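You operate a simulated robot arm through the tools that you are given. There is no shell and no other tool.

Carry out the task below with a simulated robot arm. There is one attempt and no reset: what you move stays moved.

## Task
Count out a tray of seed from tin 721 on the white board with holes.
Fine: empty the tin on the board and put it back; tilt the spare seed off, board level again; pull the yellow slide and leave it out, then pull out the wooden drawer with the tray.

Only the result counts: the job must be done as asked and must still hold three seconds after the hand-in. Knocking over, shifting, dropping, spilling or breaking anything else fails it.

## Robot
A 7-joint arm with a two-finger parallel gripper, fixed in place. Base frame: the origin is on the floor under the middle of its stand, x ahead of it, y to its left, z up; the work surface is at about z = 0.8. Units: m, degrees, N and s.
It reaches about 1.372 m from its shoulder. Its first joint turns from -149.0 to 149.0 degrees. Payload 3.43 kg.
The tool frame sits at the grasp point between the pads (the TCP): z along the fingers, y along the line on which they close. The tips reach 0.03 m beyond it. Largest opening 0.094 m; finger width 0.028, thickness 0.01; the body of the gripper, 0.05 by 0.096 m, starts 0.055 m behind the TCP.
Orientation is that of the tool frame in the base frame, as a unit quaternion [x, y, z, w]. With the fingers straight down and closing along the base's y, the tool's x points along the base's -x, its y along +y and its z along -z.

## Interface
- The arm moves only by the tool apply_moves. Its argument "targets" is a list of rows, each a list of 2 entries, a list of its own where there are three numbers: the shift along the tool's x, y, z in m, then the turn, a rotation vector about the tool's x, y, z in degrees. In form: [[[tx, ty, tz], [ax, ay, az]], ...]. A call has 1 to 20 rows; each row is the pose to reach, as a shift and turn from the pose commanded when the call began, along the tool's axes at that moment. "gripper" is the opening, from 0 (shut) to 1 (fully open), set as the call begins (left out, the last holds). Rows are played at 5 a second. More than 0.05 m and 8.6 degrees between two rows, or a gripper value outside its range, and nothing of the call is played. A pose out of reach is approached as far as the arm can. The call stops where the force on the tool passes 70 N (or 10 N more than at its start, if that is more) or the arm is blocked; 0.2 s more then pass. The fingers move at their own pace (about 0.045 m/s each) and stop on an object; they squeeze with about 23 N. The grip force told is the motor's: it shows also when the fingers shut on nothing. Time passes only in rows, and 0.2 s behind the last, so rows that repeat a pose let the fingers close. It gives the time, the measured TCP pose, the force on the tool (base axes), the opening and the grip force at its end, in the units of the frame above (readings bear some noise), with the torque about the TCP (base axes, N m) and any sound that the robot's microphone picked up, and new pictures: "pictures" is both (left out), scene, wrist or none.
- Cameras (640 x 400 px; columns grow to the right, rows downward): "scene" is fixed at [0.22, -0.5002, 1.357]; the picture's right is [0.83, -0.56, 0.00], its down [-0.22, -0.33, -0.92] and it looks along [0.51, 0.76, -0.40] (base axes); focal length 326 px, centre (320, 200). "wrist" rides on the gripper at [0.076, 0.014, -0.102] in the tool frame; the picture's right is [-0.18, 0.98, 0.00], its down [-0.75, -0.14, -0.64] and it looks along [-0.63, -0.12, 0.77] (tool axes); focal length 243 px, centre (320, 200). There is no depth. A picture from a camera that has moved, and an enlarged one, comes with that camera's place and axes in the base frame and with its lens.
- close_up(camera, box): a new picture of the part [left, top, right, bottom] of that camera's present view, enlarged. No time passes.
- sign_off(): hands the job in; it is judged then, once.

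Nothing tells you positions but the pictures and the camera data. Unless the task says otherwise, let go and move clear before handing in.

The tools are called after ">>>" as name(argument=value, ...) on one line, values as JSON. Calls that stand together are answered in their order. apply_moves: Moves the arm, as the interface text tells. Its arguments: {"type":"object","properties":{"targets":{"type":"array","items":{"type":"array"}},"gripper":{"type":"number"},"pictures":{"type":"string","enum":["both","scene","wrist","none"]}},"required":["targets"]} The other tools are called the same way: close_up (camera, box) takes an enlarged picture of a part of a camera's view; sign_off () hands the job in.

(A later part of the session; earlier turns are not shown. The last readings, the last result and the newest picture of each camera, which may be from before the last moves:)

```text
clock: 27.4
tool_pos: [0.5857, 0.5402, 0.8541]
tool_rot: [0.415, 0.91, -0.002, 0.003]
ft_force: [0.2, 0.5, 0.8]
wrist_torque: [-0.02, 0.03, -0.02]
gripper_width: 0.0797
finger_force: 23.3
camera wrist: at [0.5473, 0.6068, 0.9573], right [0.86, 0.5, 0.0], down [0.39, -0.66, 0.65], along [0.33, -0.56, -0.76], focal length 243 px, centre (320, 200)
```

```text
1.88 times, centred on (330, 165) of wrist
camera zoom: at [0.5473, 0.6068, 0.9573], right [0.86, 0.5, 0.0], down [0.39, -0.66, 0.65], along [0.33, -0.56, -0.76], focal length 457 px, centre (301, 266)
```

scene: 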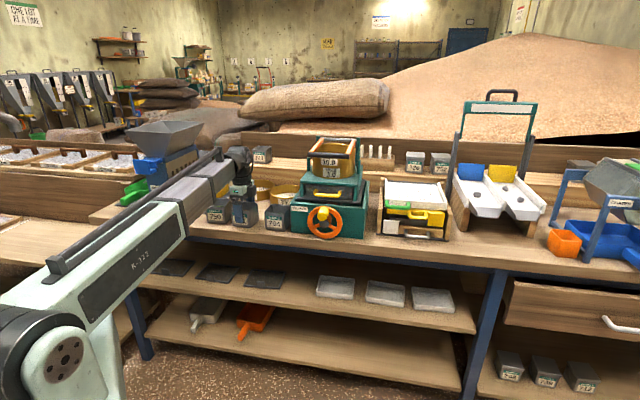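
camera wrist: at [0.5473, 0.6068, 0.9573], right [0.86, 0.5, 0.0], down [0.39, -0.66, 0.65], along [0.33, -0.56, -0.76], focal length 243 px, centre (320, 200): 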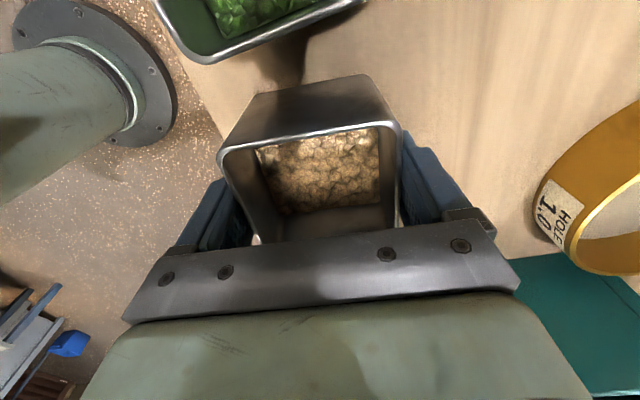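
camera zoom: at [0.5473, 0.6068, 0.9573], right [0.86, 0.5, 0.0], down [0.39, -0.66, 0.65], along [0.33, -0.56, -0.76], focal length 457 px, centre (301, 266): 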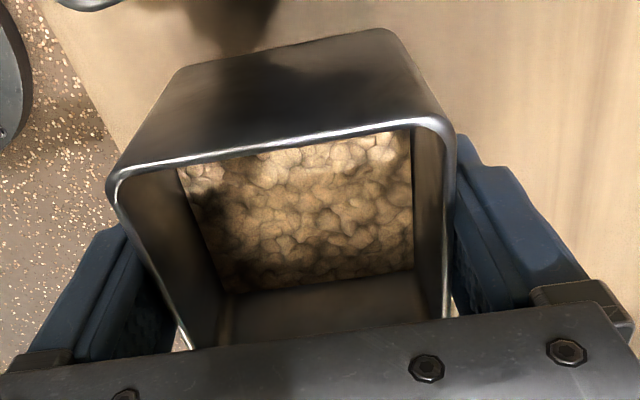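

The fingers grip at 23 N on both sides, so I'll lift the tin gently and check that it follows level.

>>> apply_moves(targets=[[[0, 0, -0.01], [0, 0, 0]], [[0, 0, -0.025], [0, 0, 0]], [[0, 0, -0.04], [0, 0, 0]], [[0, 0, -0.04], [0, 0, 0]]])

>>> close_up(camera="scene", box=[200, 160, 296, 245])

```text
clock: 28.4
tool_pos: [0.5847, 0.5402, 0.8954]
tool_rot: [0.415, 0.91, -0.002, 0.003]
ft_force: [-1.2, 0.5, -2.1]
wrist_torque: [0.0, -0.03, 0.01]
gripper_width: 0.0799
finger_force: 23.0
camera wrist: at [0.5463, 0.6076, 0.9986], right [0.86, 0.5, 0.0], down [0.39, -0.66, 0.65], along [0.33, -0.56, -0.76], focal length 243 px, centre (320, 200)
```

scene: 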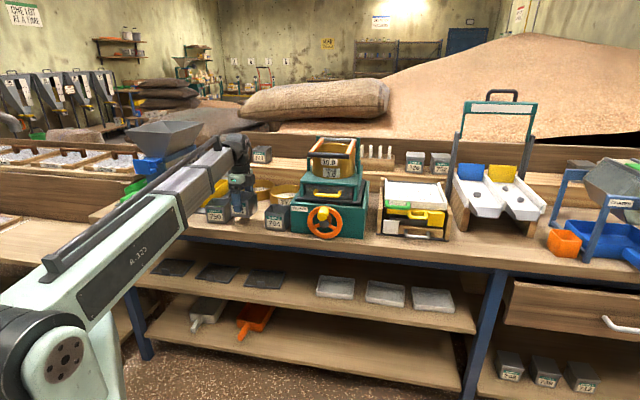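
wrist: 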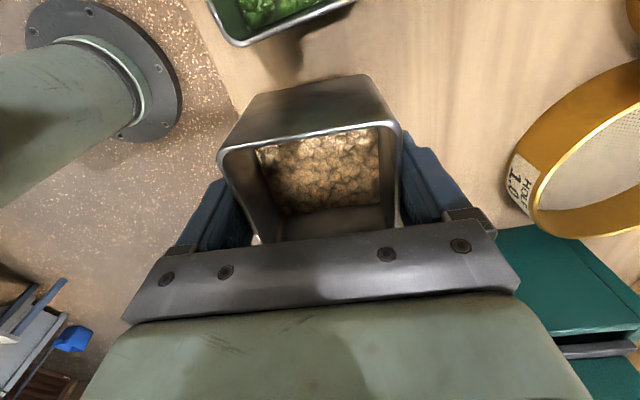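

```text
4.71 times, centred on (248, 202) of scene
camera zoom: at [0.22, -0.5002, 1.357], right [0.83, -0.56, 0.0], down [-0.22, -0.33, -0.92], along [0.51, 0.76, -0.4], focal length 1534 px, centre (659, 188)
```

zoom: 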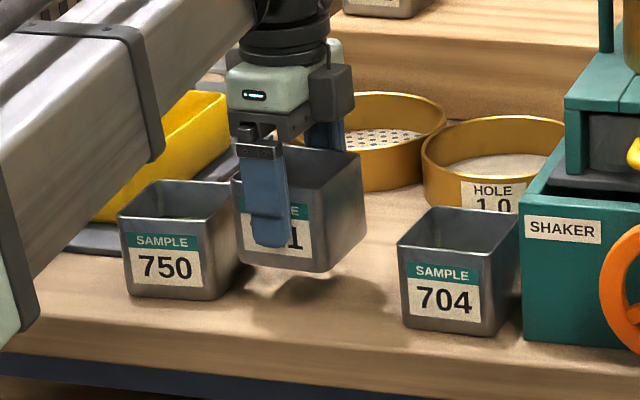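

The tin hangs level in the grip. I'll raise it and carry it past the shaker, with its bottom above about 1.12 m and clear of the 1.08 m handle, to a spot in front of the board while yawing to the pour orientation.

>>> apply_moves(targets=[[[0, 0, -0.03], [0, 0, 0]], [[0, 0, -0.075], [0, 0, 0]], [[0, 0, -0.12], [0, 0, 0]], [[0, 0, -0.165], [0, 0, 0]], [[0, 0, -0.21], [0, 0, 0]], [[-0.0403, -0.0021, -0.23], [0, 0, 5]], [[-0.0805, -0.0041, -0.245], [0, 0, 11]], [[-0.1206, -0.0042, -0.255], [0, 0, 17]], [[-0.1607, -0.0042, -0.265], [0, 0, 23]], [[-0.2009, -0.0052, -0.275], [0, 0, 29]], [[-0.2408, -0.0023, -0.285], [0, 0, 35]], [[-0.2807, 0.0007, -0.29], [0, 0, 41]], [[-0.3205, 0.0036, -0.29], [0, 0, 47]], [[-0.3604, 0.0066, -0.29], [0, 0, 53]], [[-0.4003, 0.0095, -0.29], [0, 0, 59]], [[-0.4402, 0.0124, -0.29], [0, 0, 65]], [[-0.4801, 0.0154, -0.29], [0, 0, 71]], [[-0.5199, 0.0183, -0.29], [0, 0, 77]], [[-0.5598, 0.0213, -0.29], [0, 0, 82]], [[-0.5972, 0.024, -0.29], [0, 0, 86]]])

```text
clock: 32.6
tool_pos: [0.9965, 0.1049, 1.186]
tool_rot: [0.924, 0.382, 0.001, 0.003]
ft_force: [-0.3, -0.7, -1.6]
wrist_torque: [-0.04, -0.06, 0.0]
gripper_width: 0.0799
finger_force: 23.2
out of reach, approached as far as the arm can: row 11, 12
camera wrist: at [1.0599, 0.1491, 1.2902], right [0.56, -0.83, 0.01], down [-0.64, -0.43, 0.64], along [-0.53, -0.37, -0.77], focal length 243 px, centre (320, 200)
```

scene: 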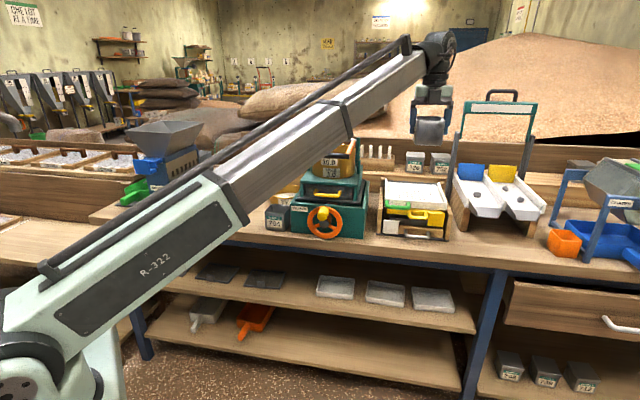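
wrist: 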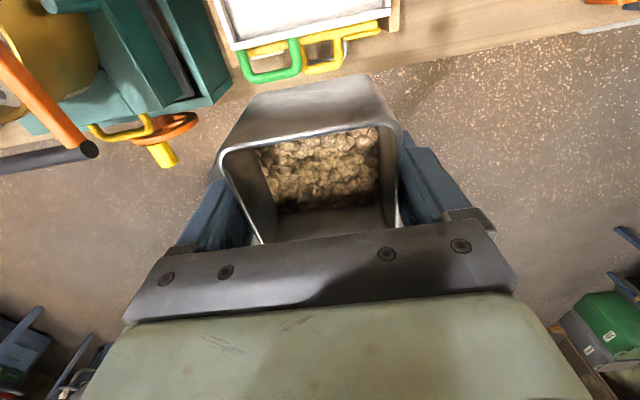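

The tin is steady with seed low inside it. I'll carry it over the board, upright and above the rear half of the hole field on the left side, before tilting.

>>> apply_moves(targets=[[[0.03, -0.005, 0.015], [0, 0, 0]], [[0.065, -0.01, 0.03], [0, 0, 0]], [[0.1, -0.016, 0.045], [0, 0, 0]], [[0.135, -0.022, 0.06], [0, 0, 0]], [[0.165, -0.028, 0.075], [0, 0, 0]], [[0.176, -0.03, 0.086], [0, 0, 0]], [[0.176, -0.03, 0.086], [0, 0, 0]]])

>>> close_up(camera="scene", box=[360, 100, 480, 250])

```text
clock: 34.2
tool_pos: [1.0999, 0.2513, 1.1014]
tool_rot: [0.924, 0.382, 0.0, 0.003]
ft_force: [-0.2, 0.2, -1.1]
wrist_torque: [0.02, 0.03, 0.01]
gripper_width: 0.0797
finger_force: 23.0
camera wrist: at [1.1637, 0.2953, 1.2039], right [0.56, -0.83, 0.01], down [-0.64, -0.43, 0.64], along [-0.53, -0.37, -0.77], focal length 243 px, centre (320, 200)
```

scene: 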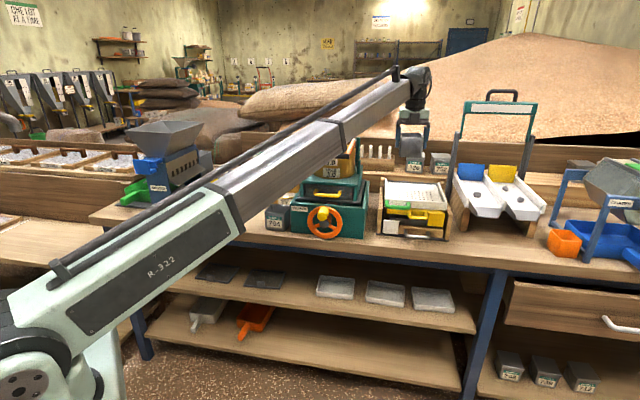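
wrist: 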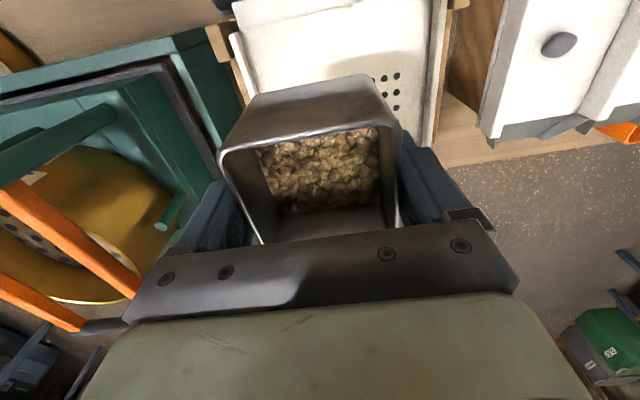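

```text
2.67 times, centred on (420, 175) of scene
camera zoom: at [0.22, -0.5002, 1.357], right [0.83, -0.56, 0.0], down [-0.22, -0.33, -0.92], along [0.51, 0.76, -0.4], focal length 869 px, centre (53, 267)
```

zoom: 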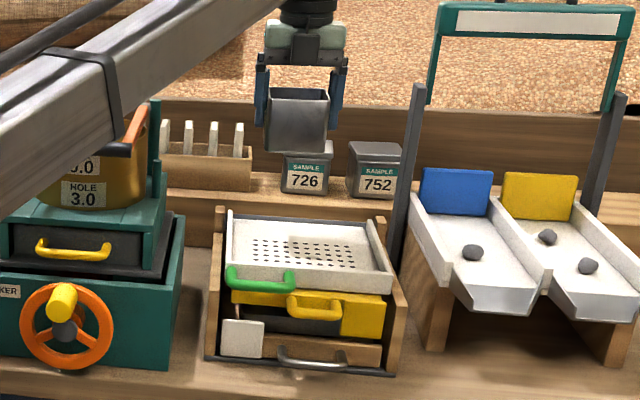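

The tin is at s=0.60, q=0.955, well inside the board. I'll tilt to about 56° while lowering, then look before any seed flows.

>>> apply_moves(targets=[[[0, 0, 0.01], [0, 8, 0]], [[0, 0, 0.02], [0, 16, 0]], [[0, 0, 0.03], [0, 24, 0]], [[0, 0, 0.04], [0, 32, 0]], [[0, 0, 0.05], [0, 40, 0]], [[0, 0, 0.06], [0, 48, 0]], [[0, 0, 0.066], [0, 56, 0]], [[0, 0, 0.066], [0, 56, 0]]])

>>> close_up(camera="scene", box=[360, 120, 480, 250])

>>> close_up(camera="wrist", box=[180, 40, 460, 240])

```text
clock: 36.0
tool_pos: [1.0997, 0.2515, 1.0348]
tool_rot: [0.816, 0.337, 0.435, -0.176]
ft_force: [0.6, -0.8, -2.6]
wrist_torque: [-0.06, -0.01, 0.02]
gripper_width: 0.0797
finger_force: 23.5
camera wrist: at [1.0792, 0.2118, 1.1569], right [0.62, -0.77, -0.15], down [-0.77, -0.57, -0.27], along [0.12, 0.28, -0.95], focal length 243 px, centre (320, 200)
```

scene: 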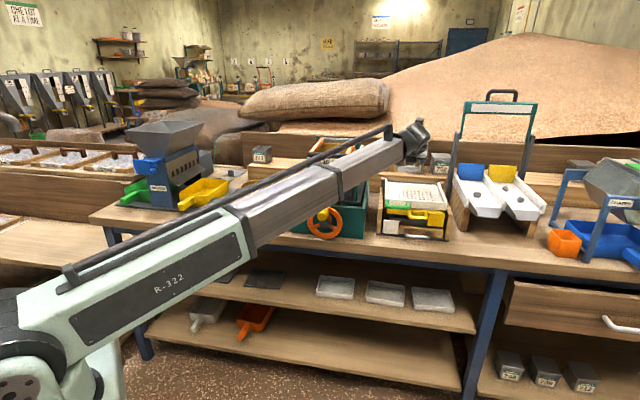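
wrist: 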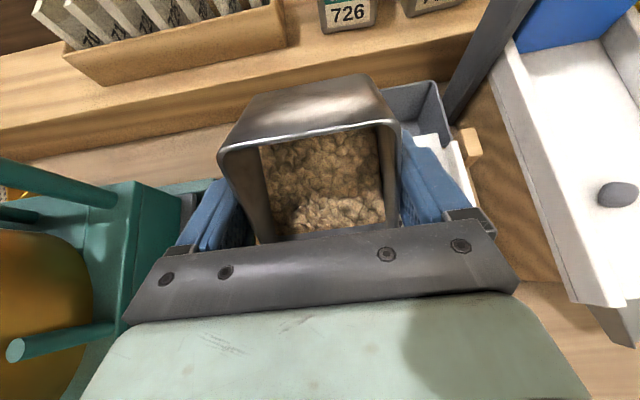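

```text
3.08 times, centred on (420, 185) of scene
camera zoom: at [0.22, -0.5002, 1.357], right [0.83, -0.56, 0.0], down [-0.22, -0.33, -0.92], along [0.51, 0.76, -0.4], focal length 1003 px, centre (12, 246)
```

zoom: 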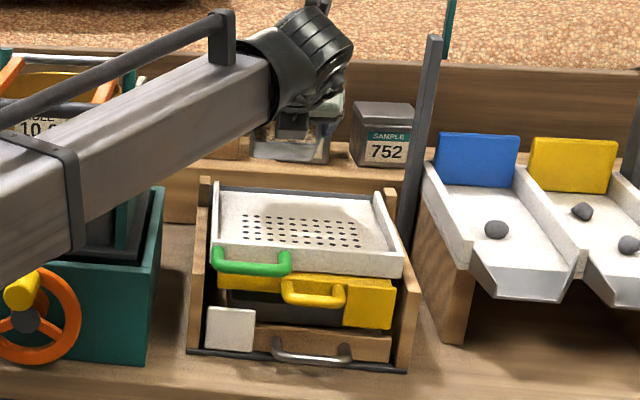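

```text
2.00 times, centred on (320, 140) of wrist
camera zoom: at [1.0792, 0.2118, 1.1569], right [0.62, -0.77, -0.15], down [-0.77, -0.57, -0.27], along [0.12, 0.28, -0.95], focal length 485 px, centre (320, 320)
```

zoom: 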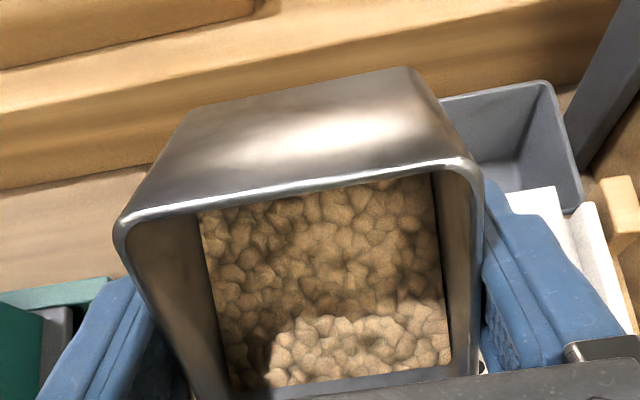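

There's no flow at 56°. I'll tilt further in small steps and watch for flow starting.

>>> apply_moves(targets=[[[0, 0, 0], [0, 4, 0]], [[0, 0, 0], [0, 8, 0]], [[0, 0, 0], [0, 12, 0]], [[0, 0, 0], [0, 16, 0]], [[0, 0, 0], [0, 18, 0]]])

>>> close_up(camera="scene", box=[360, 120, 480, 250])

>>> close_up(camera="wrist", box=[180, 40, 460, 240])

```text
clock: 37.2
tool_pos: [1.0986, 0.2509, 1.0344]
tool_rot: [0.738, 0.306, 0.557, -0.226]
ft_force: [-0.2, 0.2, -1.9]
wrist_torque: [-0.05, 0.01, 0.0]
gripper_width: 0.0799
finger_force: 22.9
camera wrist: at [1.0538, 0.1863, 1.1375], right [0.66, -0.73, -0.17], down [-0.68, -0.49, -0.55], along [0.32, 0.48, -0.82], focal length 243 px, centre (320, 200)
```

scene: 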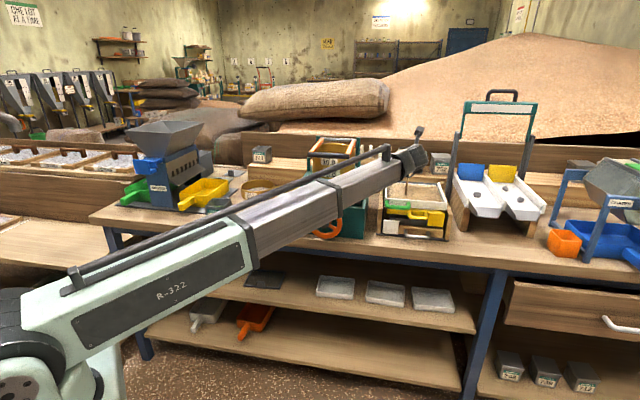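
wrist: 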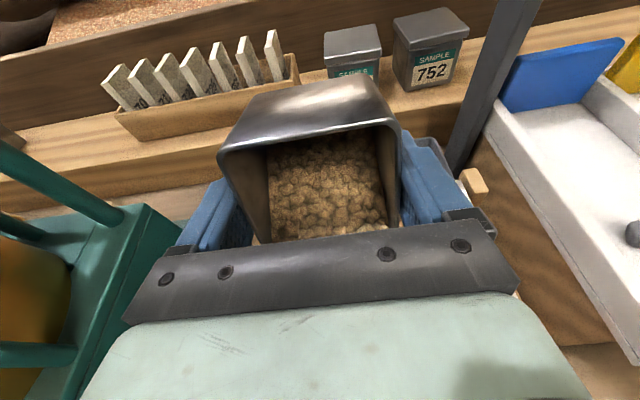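

```text
3.08 times, centred on (420, 185) of scene
camera zoom: at [0.22, -0.5002, 1.357], right [0.83, -0.56, 0.0], down [-0.22, -0.33, -0.92], along [0.51, 0.76, -0.4], focal length 1003 px, centre (12, 246)
```

zoom: 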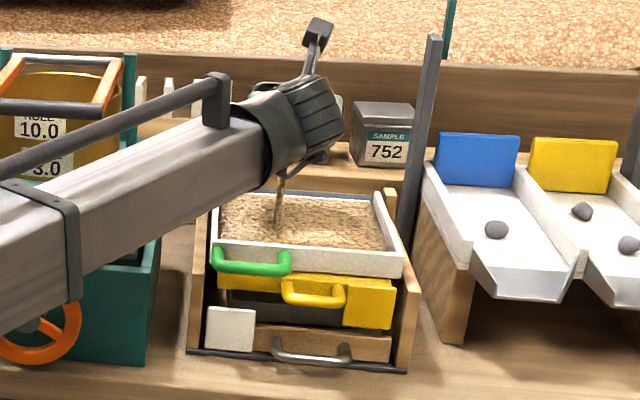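

```text
2.00 times, centred on (320, 140) of wrist
camera zoom: at [1.0538, 0.1863, 1.1375], right [0.66, -0.73, -0.17], down [-0.68, -0.49, -0.55], along [0.32, 0.48, -0.82], focal length 485 px, centre (320, 320)
```

zoom: 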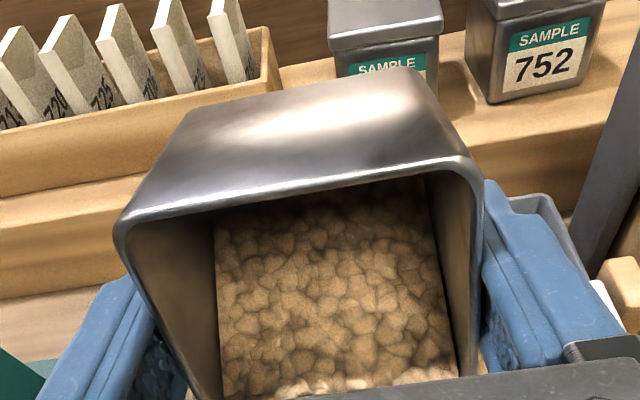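

Seed is streaming onto the board and spreading as a layer. I'll continue the tilt slowly while centring over the board, and raise slightly for wrist clearance.

>>> apply_moves(targets=[[[0.002, 0.004, 0], [0, 2, 0]], [[0.005, 0.008, -0.001], [0, 5, 0]], [[0.009, 0.012, -0.002], [0, 8, 0]], [[0.013, 0.016, -0.003], [0, 11, 0]], [[0.017, 0.02, -0.004], [0, 14, 0]], [[0.021, 0.022, -0.005], [0, 17, 0]], [[0.025, 0.024, -0.006], [0, 20, 0]], [[0.029, 0.024, -0.008], [0, 23, 0]], [[0.029, 0.024, -0.008], [0, 23, 0]], [[0.029, 0.024, -0.008], [0, 23, 0]]])

>>> close_up(camera="scene", box=[360, 120, 480, 250])

>>> close_up(camera="wrist", box=[180, 40, 460, 240])

```text
clock: 39.4
tool_pos: [1.1153, 0.2334, 1.0666]
tool_rot: [0.612, 0.256, 0.692, -0.284]
ft_force: [-0.7, 0.6, -1.1]
wrist_torque: [-0.01, -0.01, -0.01]
gripper_width: 0.0797
finger_force: 23.2
camera wrist: at [1.0471, 0.1453, 1.13], right [0.71, -0.68, -0.18], down [-0.48, -0.29, -0.83], along [0.51, 0.67, -0.54], focal length 243 px, centre (320, 200)
```

scene: 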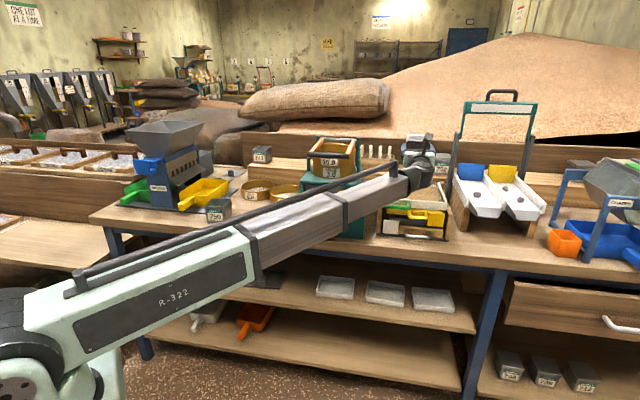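
wrist: 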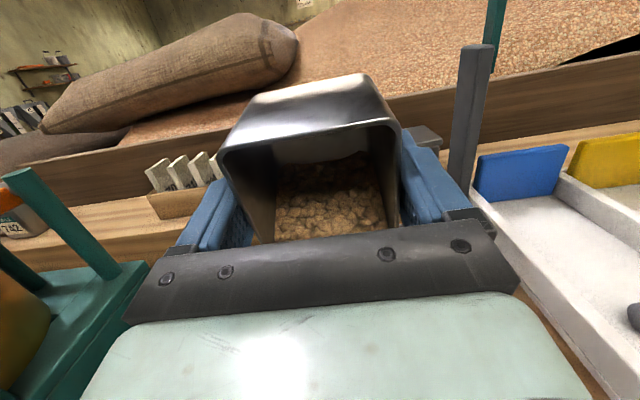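

```text
3.08 times, centred on (420, 185) of scene
camera zoom: at [0.22, -0.5002, 1.357], right [0.83, -0.56, 0.0], down [-0.22, -0.33, -0.92], along [0.51, 0.76, -0.4], focal length 1003 px, centre (12, 246)
```

zoom: 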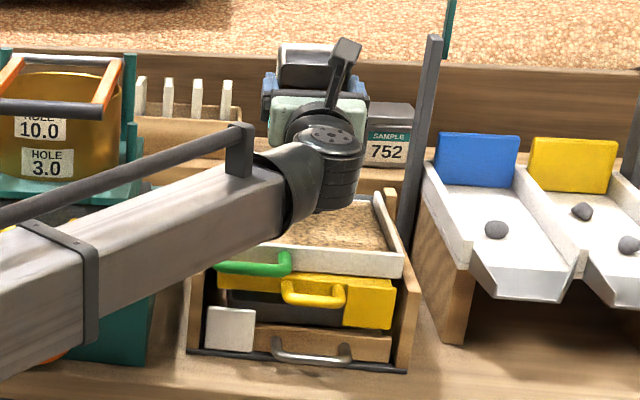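

```text
2.00 times, centred on (320, 140) of wrist
camera zoom: at [1.0471, 0.1453, 1.13], right [0.71, -0.68, -0.18], down [-0.48, -0.29, -0.83], along [0.51, 0.67, -0.54], focal length 485 px, centre (320, 320)
```

zoom: 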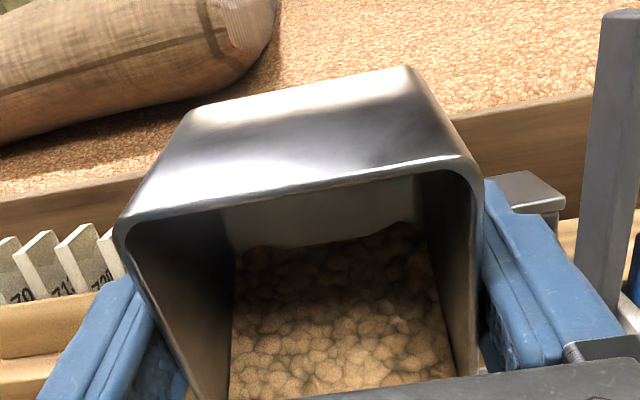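

About half the seed is still in the tin. I'll tilt on to 125° while raising the hand, keeping the lip over the middle of the board.

>>> apply_moves(targets=[[[0.006, 0, -0.001], [0, 2, 0]], [[0.012, 0, -0.002], [0, 4, 0]], [[0.018, 0, -0.003], [0, 6, 0]], [[0.024, 0, -0.004], [0, 8, 0]], [[0.03, 0, -0.005], [0, 10, 0]], [[0.035, 0, -0.006], [0, 12, 0]], [[0.039, 0, -0.007], [0, 14, 0]], [[0.043, 0, -0.009], [0, 17, 0]], [[0.047, 0, -0.01], [0, 20, 0]], [[0.051, 0, -0.011], [0, 23, 0]], [[0.055, 0, -0.012], [0, 26, 0]], [[0.057, 0, -0.013], [0, 28, 0]], [[0.057, 0, -0.013], [0, 28, 0]], [[0.057, 0, -0.013], [0, 28, 0]]])

>>> close_up(camera="scene", box=[360, 120, 480, 250])

>>> close_up(camera="wrist", box=[180, 40, 460, 240])

```text
clock: 42.4
tool_pos: [1.0997, 0.2191, 1.1204]
tool_rot: [0.427, 0.179, 0.82, -0.337]
ft_force: [-0.2, -0.4, -1.2]
wrist_torque: [-0.02, -0.01, 0.0]
gripper_width: 0.0796
finger_force: 23.1
camera wrist: at [1.0207, 0.1193, 1.125], right [0.77, -0.62, -0.15], down [-0.16, 0.03, -0.99], along [0.62, 0.78, -0.08], focal length 243 px, centre (320, 200)
```

scene: 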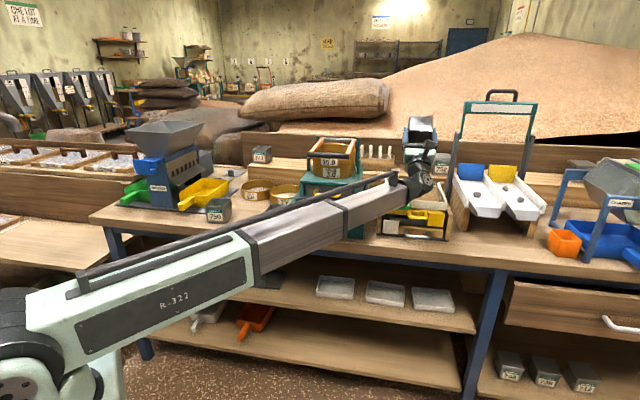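
wrist: 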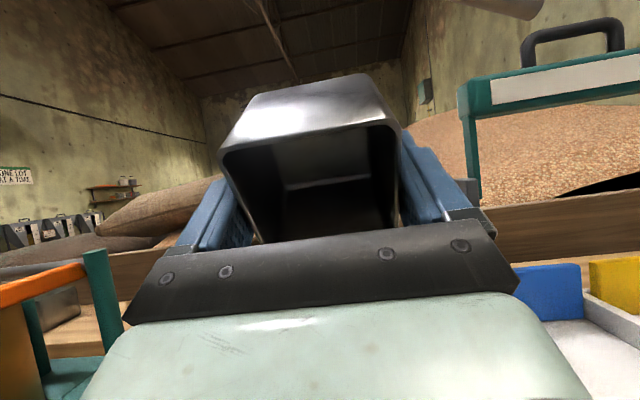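

```text
3.08 times, centred on (420, 185) of scene
camera zoom: at [0.22, -0.5002, 1.357], right [0.83, -0.56, 0.0], down [-0.22, -0.33, -0.92], along [0.51, 0.76, -0.4], focal length 1003 px, centre (12, 246)
```

zoom: 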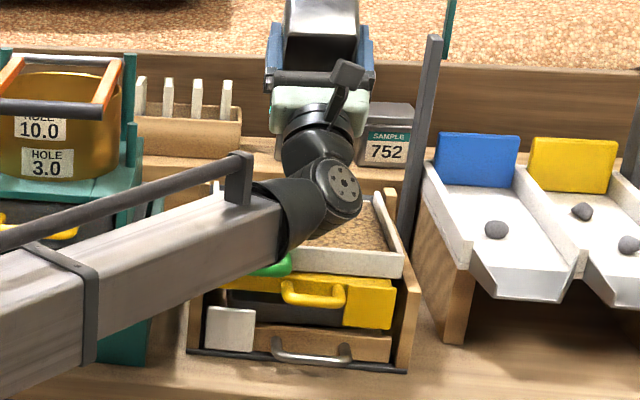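

```text
2.00 times, centred on (320, 140) of wrist
camera zoom: at [1.0207, 0.1193, 1.125], right [0.77, -0.62, -0.15], down [-0.16, 0.03, -0.99], along [0.62, 0.78, -0.08], focal length 485 px, centre (320, 320)
```

zoom: 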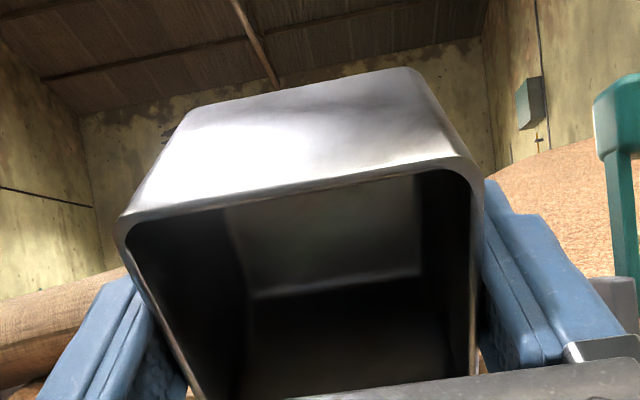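

The tin looks empty. I'll tilt a little more and hold a second to be sure, then bring it upright.

>>> apply_moves(targets=[[[0.003, 0, 0.002], [0, 3, 0]], [[0.006, 0, 0.004], [0, 6, 0]], [[0.006, 0, 0.004], [0, 8, 0]], [[0.006, 0, 0.004], [0, 8, 0]], [[0.006, 0, 0.004], [0, 8, 0]], [[0.006, 0, 0.004], [0, 8, 0]], [[0.006, 0, 0.004], [0, 8, 0]]], pictures="none")

>>> close_up(camera="wrist", box=[220, 100, 420, 240])

>>> close_up(camera="scene", box=[370, 160, 470, 250])

```text
clock: 44.0
tool_pos: [1.0997, 0.2206, 1.127]
tool_rot: [0.368, 0.155, 0.848, -0.349]
ft_force: [0.6, 0.2, -1.0]
wrist_torque: [-0.01, -0.01, 0.02]
gripper_width: 0.0801
finger_force: 23.3
```

```text
2.86 times, centred on (320, 170) of wrist
camera zoom: at [1.0216, 0.1201, 1.1147], right [0.78, -0.61, -0.13], down [-0.07, 0.13, -0.99], along [0.62, 0.78, 0.06], focal length 693 px, centre (320, 286)
```

zoom: 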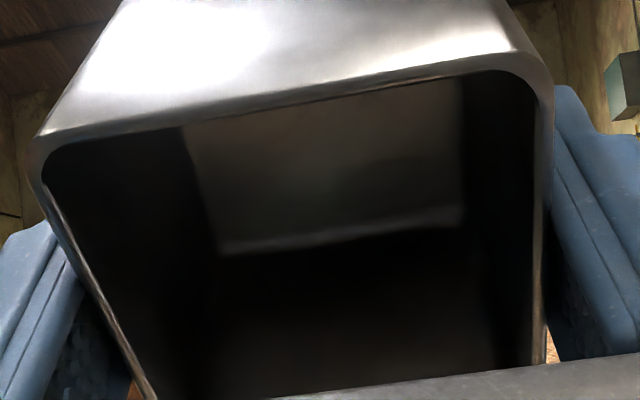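

```text
4.44 times, centred on (420, 205) of scene
camera zoom: at [0.22, -0.5002, 1.357], right [0.83, -0.56, 0.0], down [-0.22, -0.33, -0.92], along [0.51, 0.76, -0.4], focal length 1448 px, centre (-124, 178)
```

zoom: 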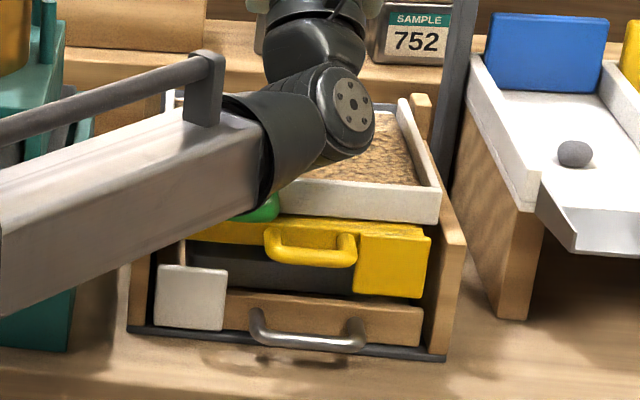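

The tin is empty; the load dropped from about 2 N to 1 N. I'll bring it upright and back in front of the board.

>>> apply_moves(targets=[[[0.009, 0, -0.004], [0, -8, 0]], [[0.018, 0, -0.008], [0, -16, 0]], [[0.027, 0, -0.013], [0, -24, 0]], [[0.036, 0, -0.017], [0, -32, 0]], [[0.045, 0, -0.021], [0, -40, 0]], [[0.054, 0, -0.025], [0, -48, 0]], [[0.063, 0, -0.03], [0, -56, 0]], [[0.072, 0, -0.034], [0, -64, 0]], [[0.081, 0, -0.038], [0, -72, 0]], [[0.09, 0, -0.042], [0, -80, 0]], [[0.1, 0, -0.047], [0, -88, 0]], [[0.11, 0, -0.052], [0, -96, 0]], [[0.12, 0, -0.056], [0, -104, 0]], [[0.13, 0, -0.061], [0, -112, 0]], [[0.14, 0, -0.066], [0, -120, 0]], [[0.146, 0, -0.069], [0, -127, 0]], [[0.146, 0, -0.069], [0, -133, 0]], [[0.146, 0, -0.069], [0, -133, 0]]])

>>> close_up(camera="scene", box=[370, 150, 470, 250])

>>> close_up(camera="wrist", box=[180, 40, 460, 240])

```text
clock: 47.8
tool_pos: [0.9952, 0.1143, 1.1871]
tool_rot: [0.924, 0.382, -0.001, 0.004]
ft_force: [0.0, -0.1, -0.7]
wrist_torque: [-0.01, -0.02, -0.06]
gripper_width: 0.0799
finger_force: 22.8
camera wrist: at [1.0589, 0.1583, 1.2904], right [0.56, -0.83, 0.01], down [-0.63, -0.43, 0.64], along [-0.53, -0.37, -0.77], focal length 243 px, centre (320, 200)
```

scene: 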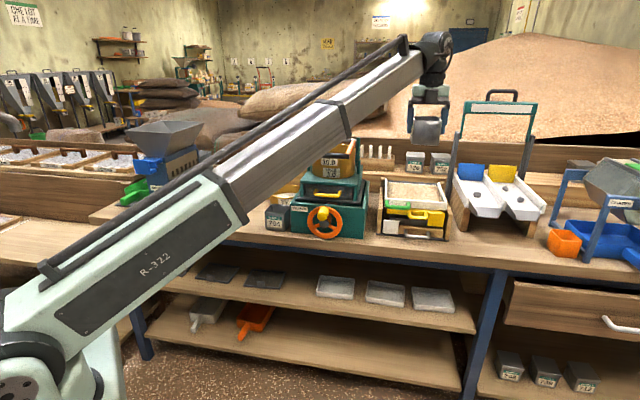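
wrist: 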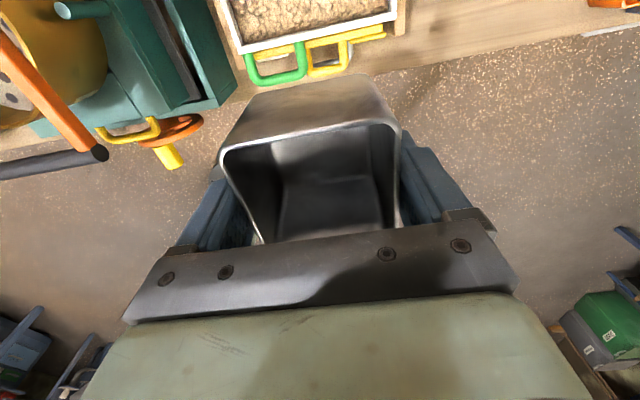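

```text
4.00 times, centred on (420, 200) of scene
camera zoom: at [0.22, -0.5002, 1.357], right [0.83, -0.56, 0.0], down [-0.22, -0.33, -0.92], along [0.51, 0.76, -0.4], focal length 1304 px, centre (-80, 200)
```

zoom: 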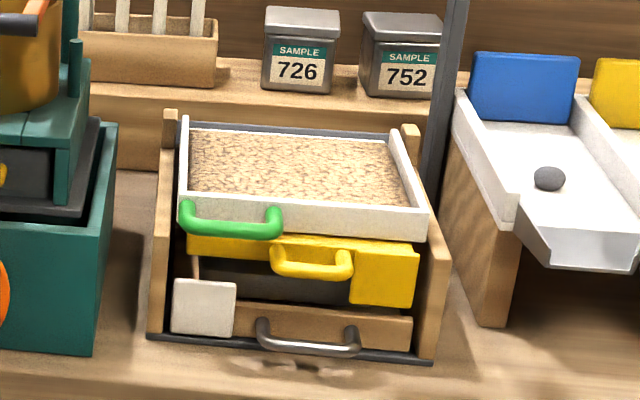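

```text
2.00 times, centred on (320, 140) of wrist
camera zoom: at [1.0589, 0.1583, 1.2904], right [0.56, -0.83, 0.01], down [-0.63, -0.43, 0.64], along [-0.53, -0.37, -0.77], focal length 485 px, centre (320, 320)
```

zoom: 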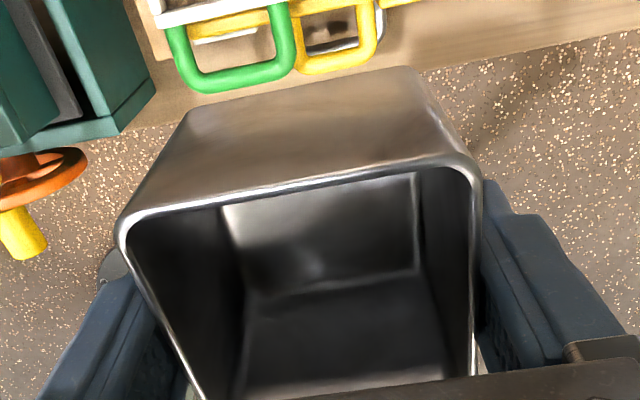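

The tin is empty and the board carries an even layer with nothing spilt. I'll return the tin along the reverse path to above its original spot.

>>> apply_moves(targets=[[[0.001, -0.0393, 0], [0, 0, -5.7]], [[0.002, -0.0786, 0], [0, 0, -11.4]], [[0.003, -0.1179, 0], [0, 0, -17.1]], [[0.004, -0.1572, 0], [0, 0, -22.8]], [[0.005, -0.1965, 0], [0, 0, -28.5]], [[0.006, -0.2358, 0], [0, 0, -34.2]], [[0.007, -0.2751, 0.002], [0, 0, -39.9]], [[0.008, -0.3144, 0.007], [0, 0, -45.6]], [[0.009, -0.3537, 0.012], [0, 0, -51.3]], [[0.01, -0.393, 0.022], [0, 0, -57]], [[0.011, -0.4323, 0.032], [0, 0, -62.7]], [[0.011, -0.4716, 0.042], [0, 0, -68.4]], [[0.011, -0.5109, 0.052], [0, 0, -74.1]], [[0.0114, -0.5502, 0.067], [0, 0, -79.8]], [[0.0114, -0.5897, 0.077], [0, 0, -86]], [[0.0114, -0.5897, 0.117], [0, 0, -86]], [[0.0114, -0.5897, 0.157], [0, 0, -86]], [[0.0114, -0.5897, 0.192], [0, 0, -86]], [[0.0114, -0.5897, 0.192], [0, 0, -86]]])

```text
clock: 51.8
tool_pos: [0.5864, 0.5386, 0.9911]
tool_rot: [0.416, 0.909, -0.003, 0.002]
ft_force: [0.1, 0.2, -1.1]
wrist_torque: [-0.04, 0.02, 0.06]
gripper_width: 0.0799
finger_force: 22.6
camera wrist: at [0.5475, 0.6051, 1.096], right [0.86, 0.5, 0.0], down [0.39, -0.66, 0.65], along [0.33, -0.56, -0.76], focal length 243 px, centre (320, 200)
```

scene: 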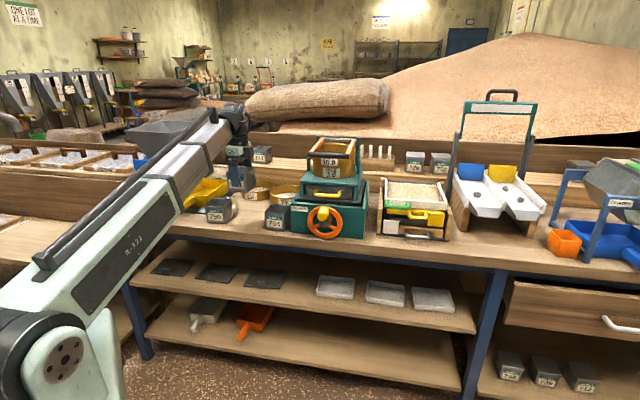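
wrist: 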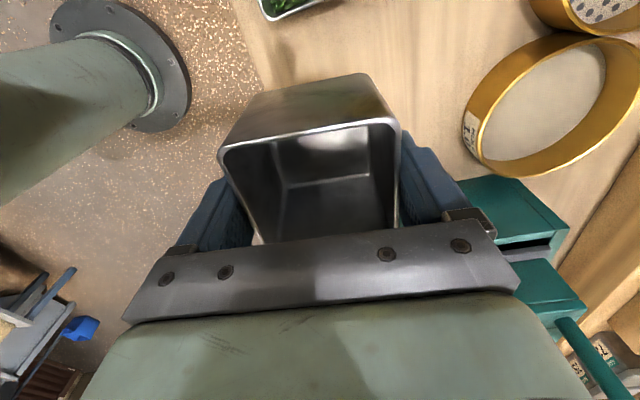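

The tin is back above its spot to within about 1 mm. I'll lower it gently to just above the bench and check.

>>> apply_moves(targets=[[[0, 0, 0.035], [0, 0, 0]], [[0, 0, 0.07], [0, 0, 0]], [[0, 0, 0.1], [0, 0, 0]], [[0, 0, 0.12], [0, 0, 0]], [[0, 0, 0.131], [0, 0, 0]], [[0, 0, 0.131], [0, 0, 0]]])

>>> close_up(camera="scene", box=[200, 160, 296, 245])

```text
clock: 53.2
tool_pos: [0.5866, 0.5398, 0.8621]
tool_rot: [0.416, 0.909, -0.002, 0.003]
ft_force: [0.4, -0.3, -0.4]
wrist_torque: [0.01, 0.01, 0.0]
gripper_width: 0.08
finger_force: 23.1
camera wrist: at [0.548, 0.606, 0.965], right [0.86, 0.5, 0.0], down [0.39, -0.66, 0.65], along [0.33, -0.56, -0.76], focal length 243 px, centre (320, 200)
```

scene: 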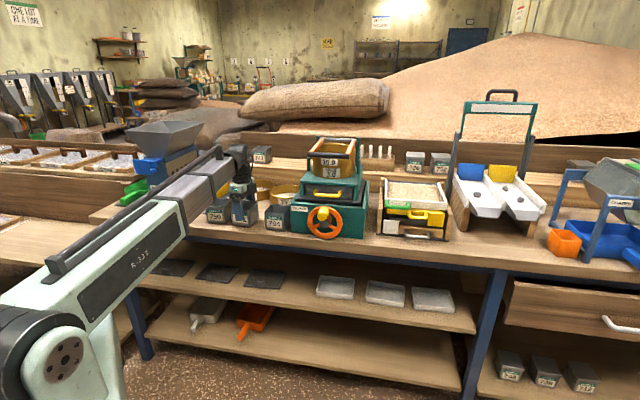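
wrist: 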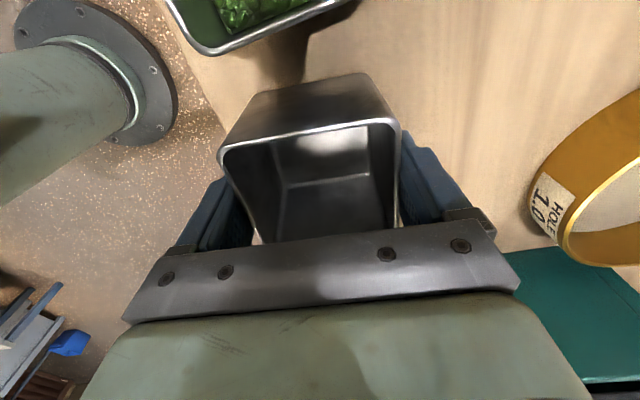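

```text
4.71 times, centred on (248, 202) of scene
camera zoom: at [0.22, -0.5002, 1.357], right [0.83, -0.56, 0.0], down [-0.22, -0.33, -0.92], along [0.51, 0.76, -0.4], focal length 1534 px, centre (659, 188)
```

zoom: 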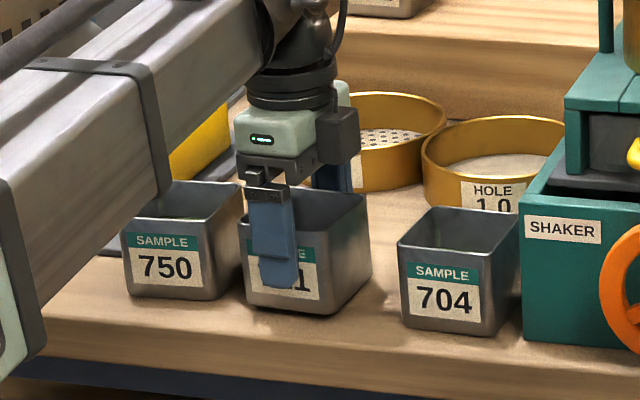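

The tin is about 8 mm above the bench. I'll lower the last bit slowly and check for contact.

>>> apply_moves(targets=[[[0, 0, 0.003], [0, 0, 0]], [[0, 0, 0.005], [0, 0, 0]], [[0, 0, 0.007], [0, 0, 0]], [[0, 0, 0.007], [0, 0, 0]]])

>>> close_up(camera="scene", box=[200, 160, 296, 245])

```text
clock: 54.2
tool_pos: [0.5874, 0.5371, 0.855]
tool_rot: [0.416, 0.91, -0.001, 0.003]
ft_force: [-1.9, -0.2, 18.2]
wrist_torque: [0.28, 0.01, -0.02]
gripper_width: 0.0797
finger_force: 22.6
camera wrist: at [0.5478, 0.6054, 0.9586], right [0.86, 0.5, 0.0], down [0.38, -0.66, 0.65], along [0.33, -0.56, -0.76], focal length 243 px, centre (320, 200)
```

scene: 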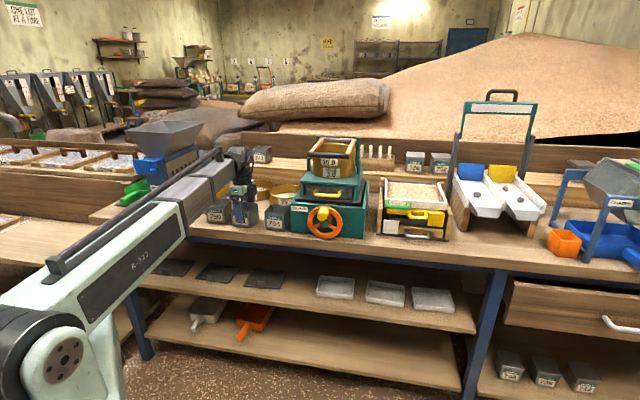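
wrist: 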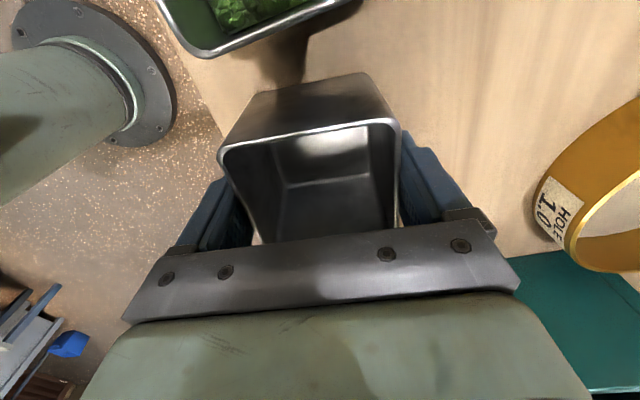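

```text
4.71 times, centred on (248, 202) of scene
camera zoom: at [0.22, -0.5002, 1.357], right [0.83, -0.56, 0.0], down [-0.22, -0.33, -0.92], along [0.51, 0.76, -0.4], focal length 1534 px, centre (659, 188)
```

zoom: 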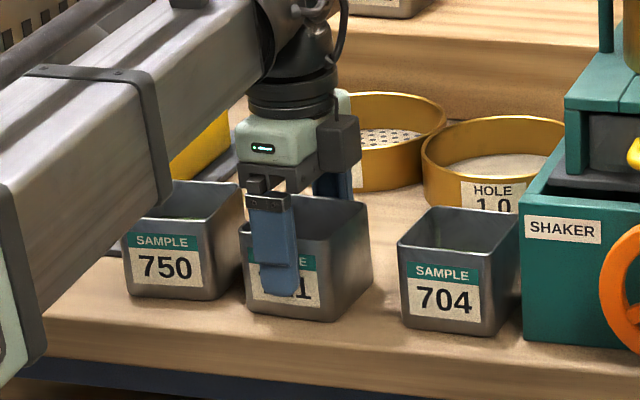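

The tin is seated on the bench. I'll relieve the downward push slightly, then open the gripper.

>>> apply_moves(targets=[[[0, 0, -0.001], [0, 0, 0]], [[0, 0, -0.001], [0, 0, 0]]], pictures="none")

>>> apply_moves(targets=[[[0, 0, 0], [0, 0, 0]], [[0, 0, 0], [0, 0, 0]], [[0, 0, 0], [0, 0, 0]], [[0, 0, 0], [0, 0, 0]]], gripper=1)

>>> close_up(camera="wrist", box=[160, 60, 500, 270])

>>> close_up(camera="scene", box=[200, 160, 296, 245])

```text
clock: 54.8
tool_pos: [0.5873, 0.5384, 0.8558]
tool_rot: [0.416, 0.91, -0.002, 0.003]
ft_force: [1.1, 0.4, 9.7]
wrist_torque: [0.29, -0.13, 0.02]
gripper_width: 0.0799
finger_force: 23.1
```

```text
clock: 55.8
tool_pos: [0.5878, 0.5366, 0.8553]
tool_rot: [0.416, 0.91, -0.002, 0.003]
ft_force: [-0.8, -1.0, 0.1]
wrist_torque: [0.03, 0.02, -0.06]
gripper_width: 0.0942
finger_force: 0.0
camera wrist: at [0.5479, 0.6057, 0.9585], right [0.86, 0.5, 0.0], down [0.39, -0.66, 0.65], along [0.33, -0.56, -0.76], focal length 243 px, centre (320, 200)
```

scene: 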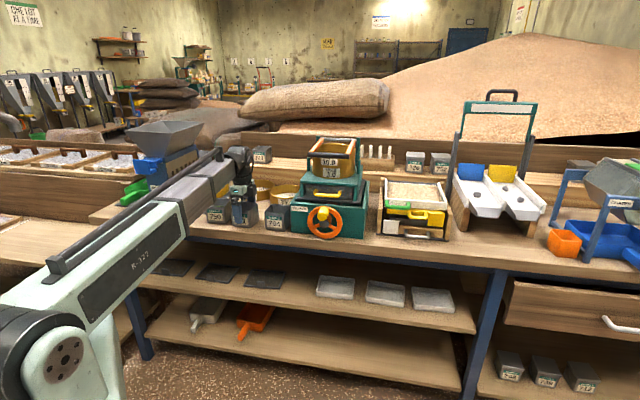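
wrist: 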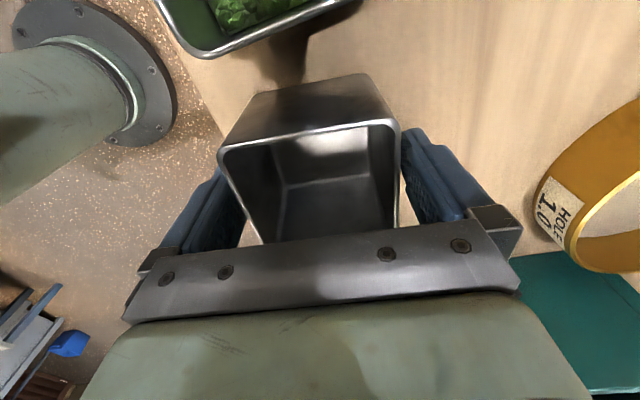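

```text
1.88 times, centred on (330, 165) of wrist
camera zoom: at [0.5479, 0.6057, 0.9585], right [0.86, 0.5, 0.0], down [0.39, -0.66, 0.65], along [0.33, -0.56, -0.76], focal length 457 px, centre (301, 266)
```

zoom: 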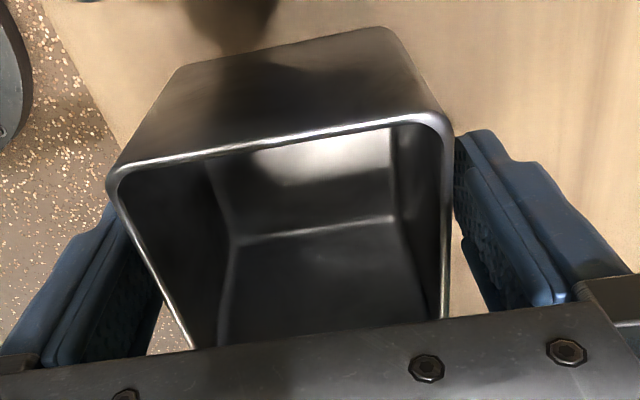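

```text
4.71 times, centred on (248, 202) of scene
camera zoom: at [0.22, -0.5002, 1.357], right [0.83, -0.56, 0.0], down [-0.22, -0.33, -0.92], along [0.51, 0.76, -0.4], focal length 1534 px, centre (659, 188)
```

zoom: 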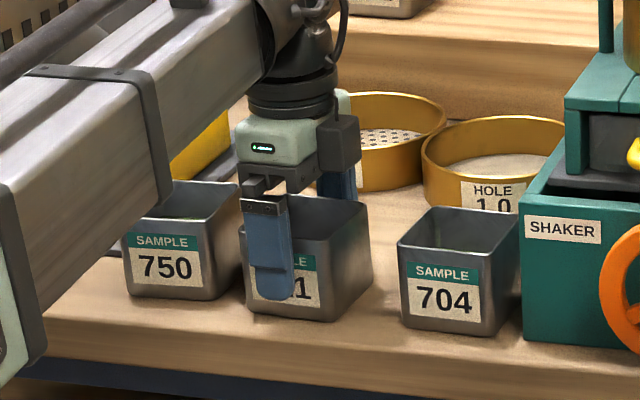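

Tin 721 is back in its place, empty and released. I'll lift clear and travel round to the front of the board with the hand aligned for the green handle.

>>> apply_moves(targets=[[[0, 0, -0.03], [0, 0, 0]], [[0, 0, -0.075], [0, 0, 0]], [[0, 0, -0.12], [0, 0, 0]], [[0, 0, -0.165], [0, 0, 0]], [[0, 0, -0.21], [0, 0, 0]], [[0, 0, -0.255], [0, 0, 0]], [[-0.041, 0.001, -0.265], [0, 0, 0]], [[-0.0821, 0.002, -0.275], [0, 0, 0]], [[-0.1231, 0.003, -0.285], [0, 0, 0]], [[-0.1641, 0.0041, -0.295], [0, 0, 0]], [[-0.2051, 0.0051, -0.3], [0, 0, 0]], [[-0.2462, 0.0061, -0.305], [0, 0, 0]], [[-0.2877, 0.0002, -0.31], [0, 0, -1]], [[-0.3292, -0.0058, -0.31], [0, 0, -2]], [[-0.3708, -0.0118, -0.31], [0, 0, -3]], [[-0.4123, -0.0178, -0.31], [0, 0, -4.2]], [[-0.4538, -0.0237, -0.31], [0, 0, -4.2]], [[-0.4954, -0.0296, -0.31], [0, 0, -4.2]], [[-0.5369, -0.0356, -0.31], [0, 0, -4.2]]])

>>> close_up(camera="scene", box=[200, 160, 296, 245])

```text
clock: 59.8
tool_pos: [0.9114, 0.1102, 1.1676]
tool_rot: [0.381, 0.925, -0.001, 0.002]
ft_force: [0.0, 0.3, 0.2]
wrist_torque: [-0.03, 0.01, 0.01]
gripper_width: 0.0941
finger_force: 0.1
camera wrist: at [0.8672, 0.1752, 1.2711], right [0.82, 0.57, 0.0], down [0.43, -0.63, 0.65], along [0.37, -0.53, -0.76], focal length 243 px, centre (320, 200)
```

scene: 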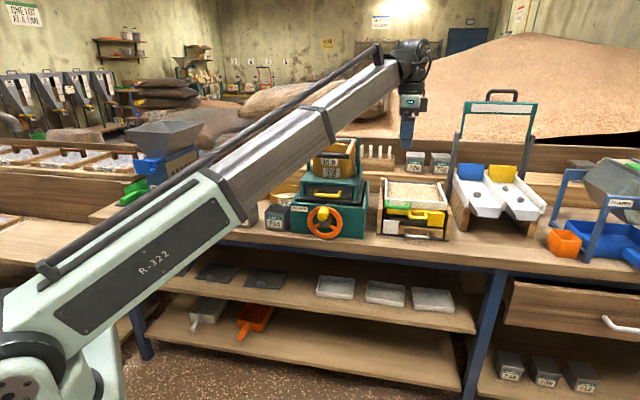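
wrist: 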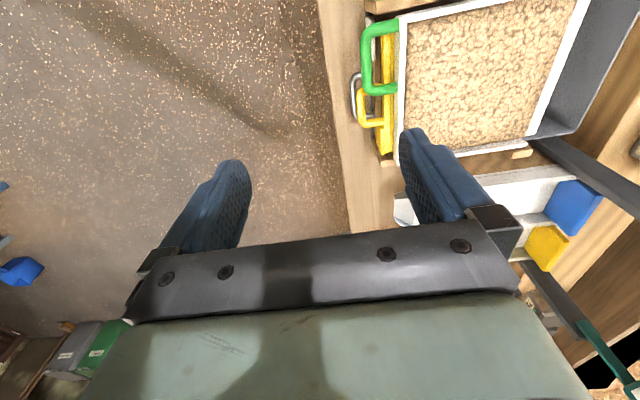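

```text
4.71 times, centred on (248, 202) of scene
camera zoom: at [0.22, -0.5002, 1.357], right [0.83, -0.56, 0.0], down [-0.22, -0.33, -0.92], along [0.51, 0.76, -0.4], focal length 1534 px, centre (659, 188)
```

zoom: 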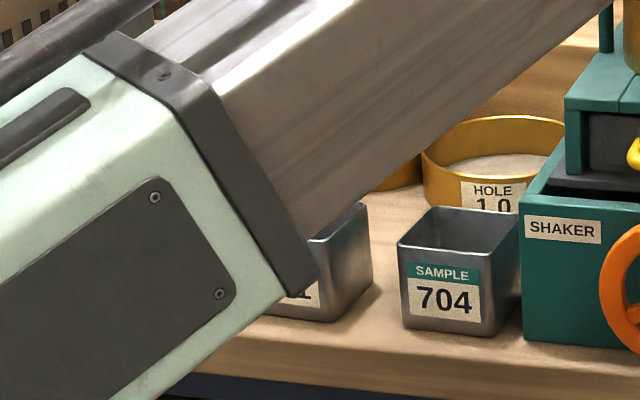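

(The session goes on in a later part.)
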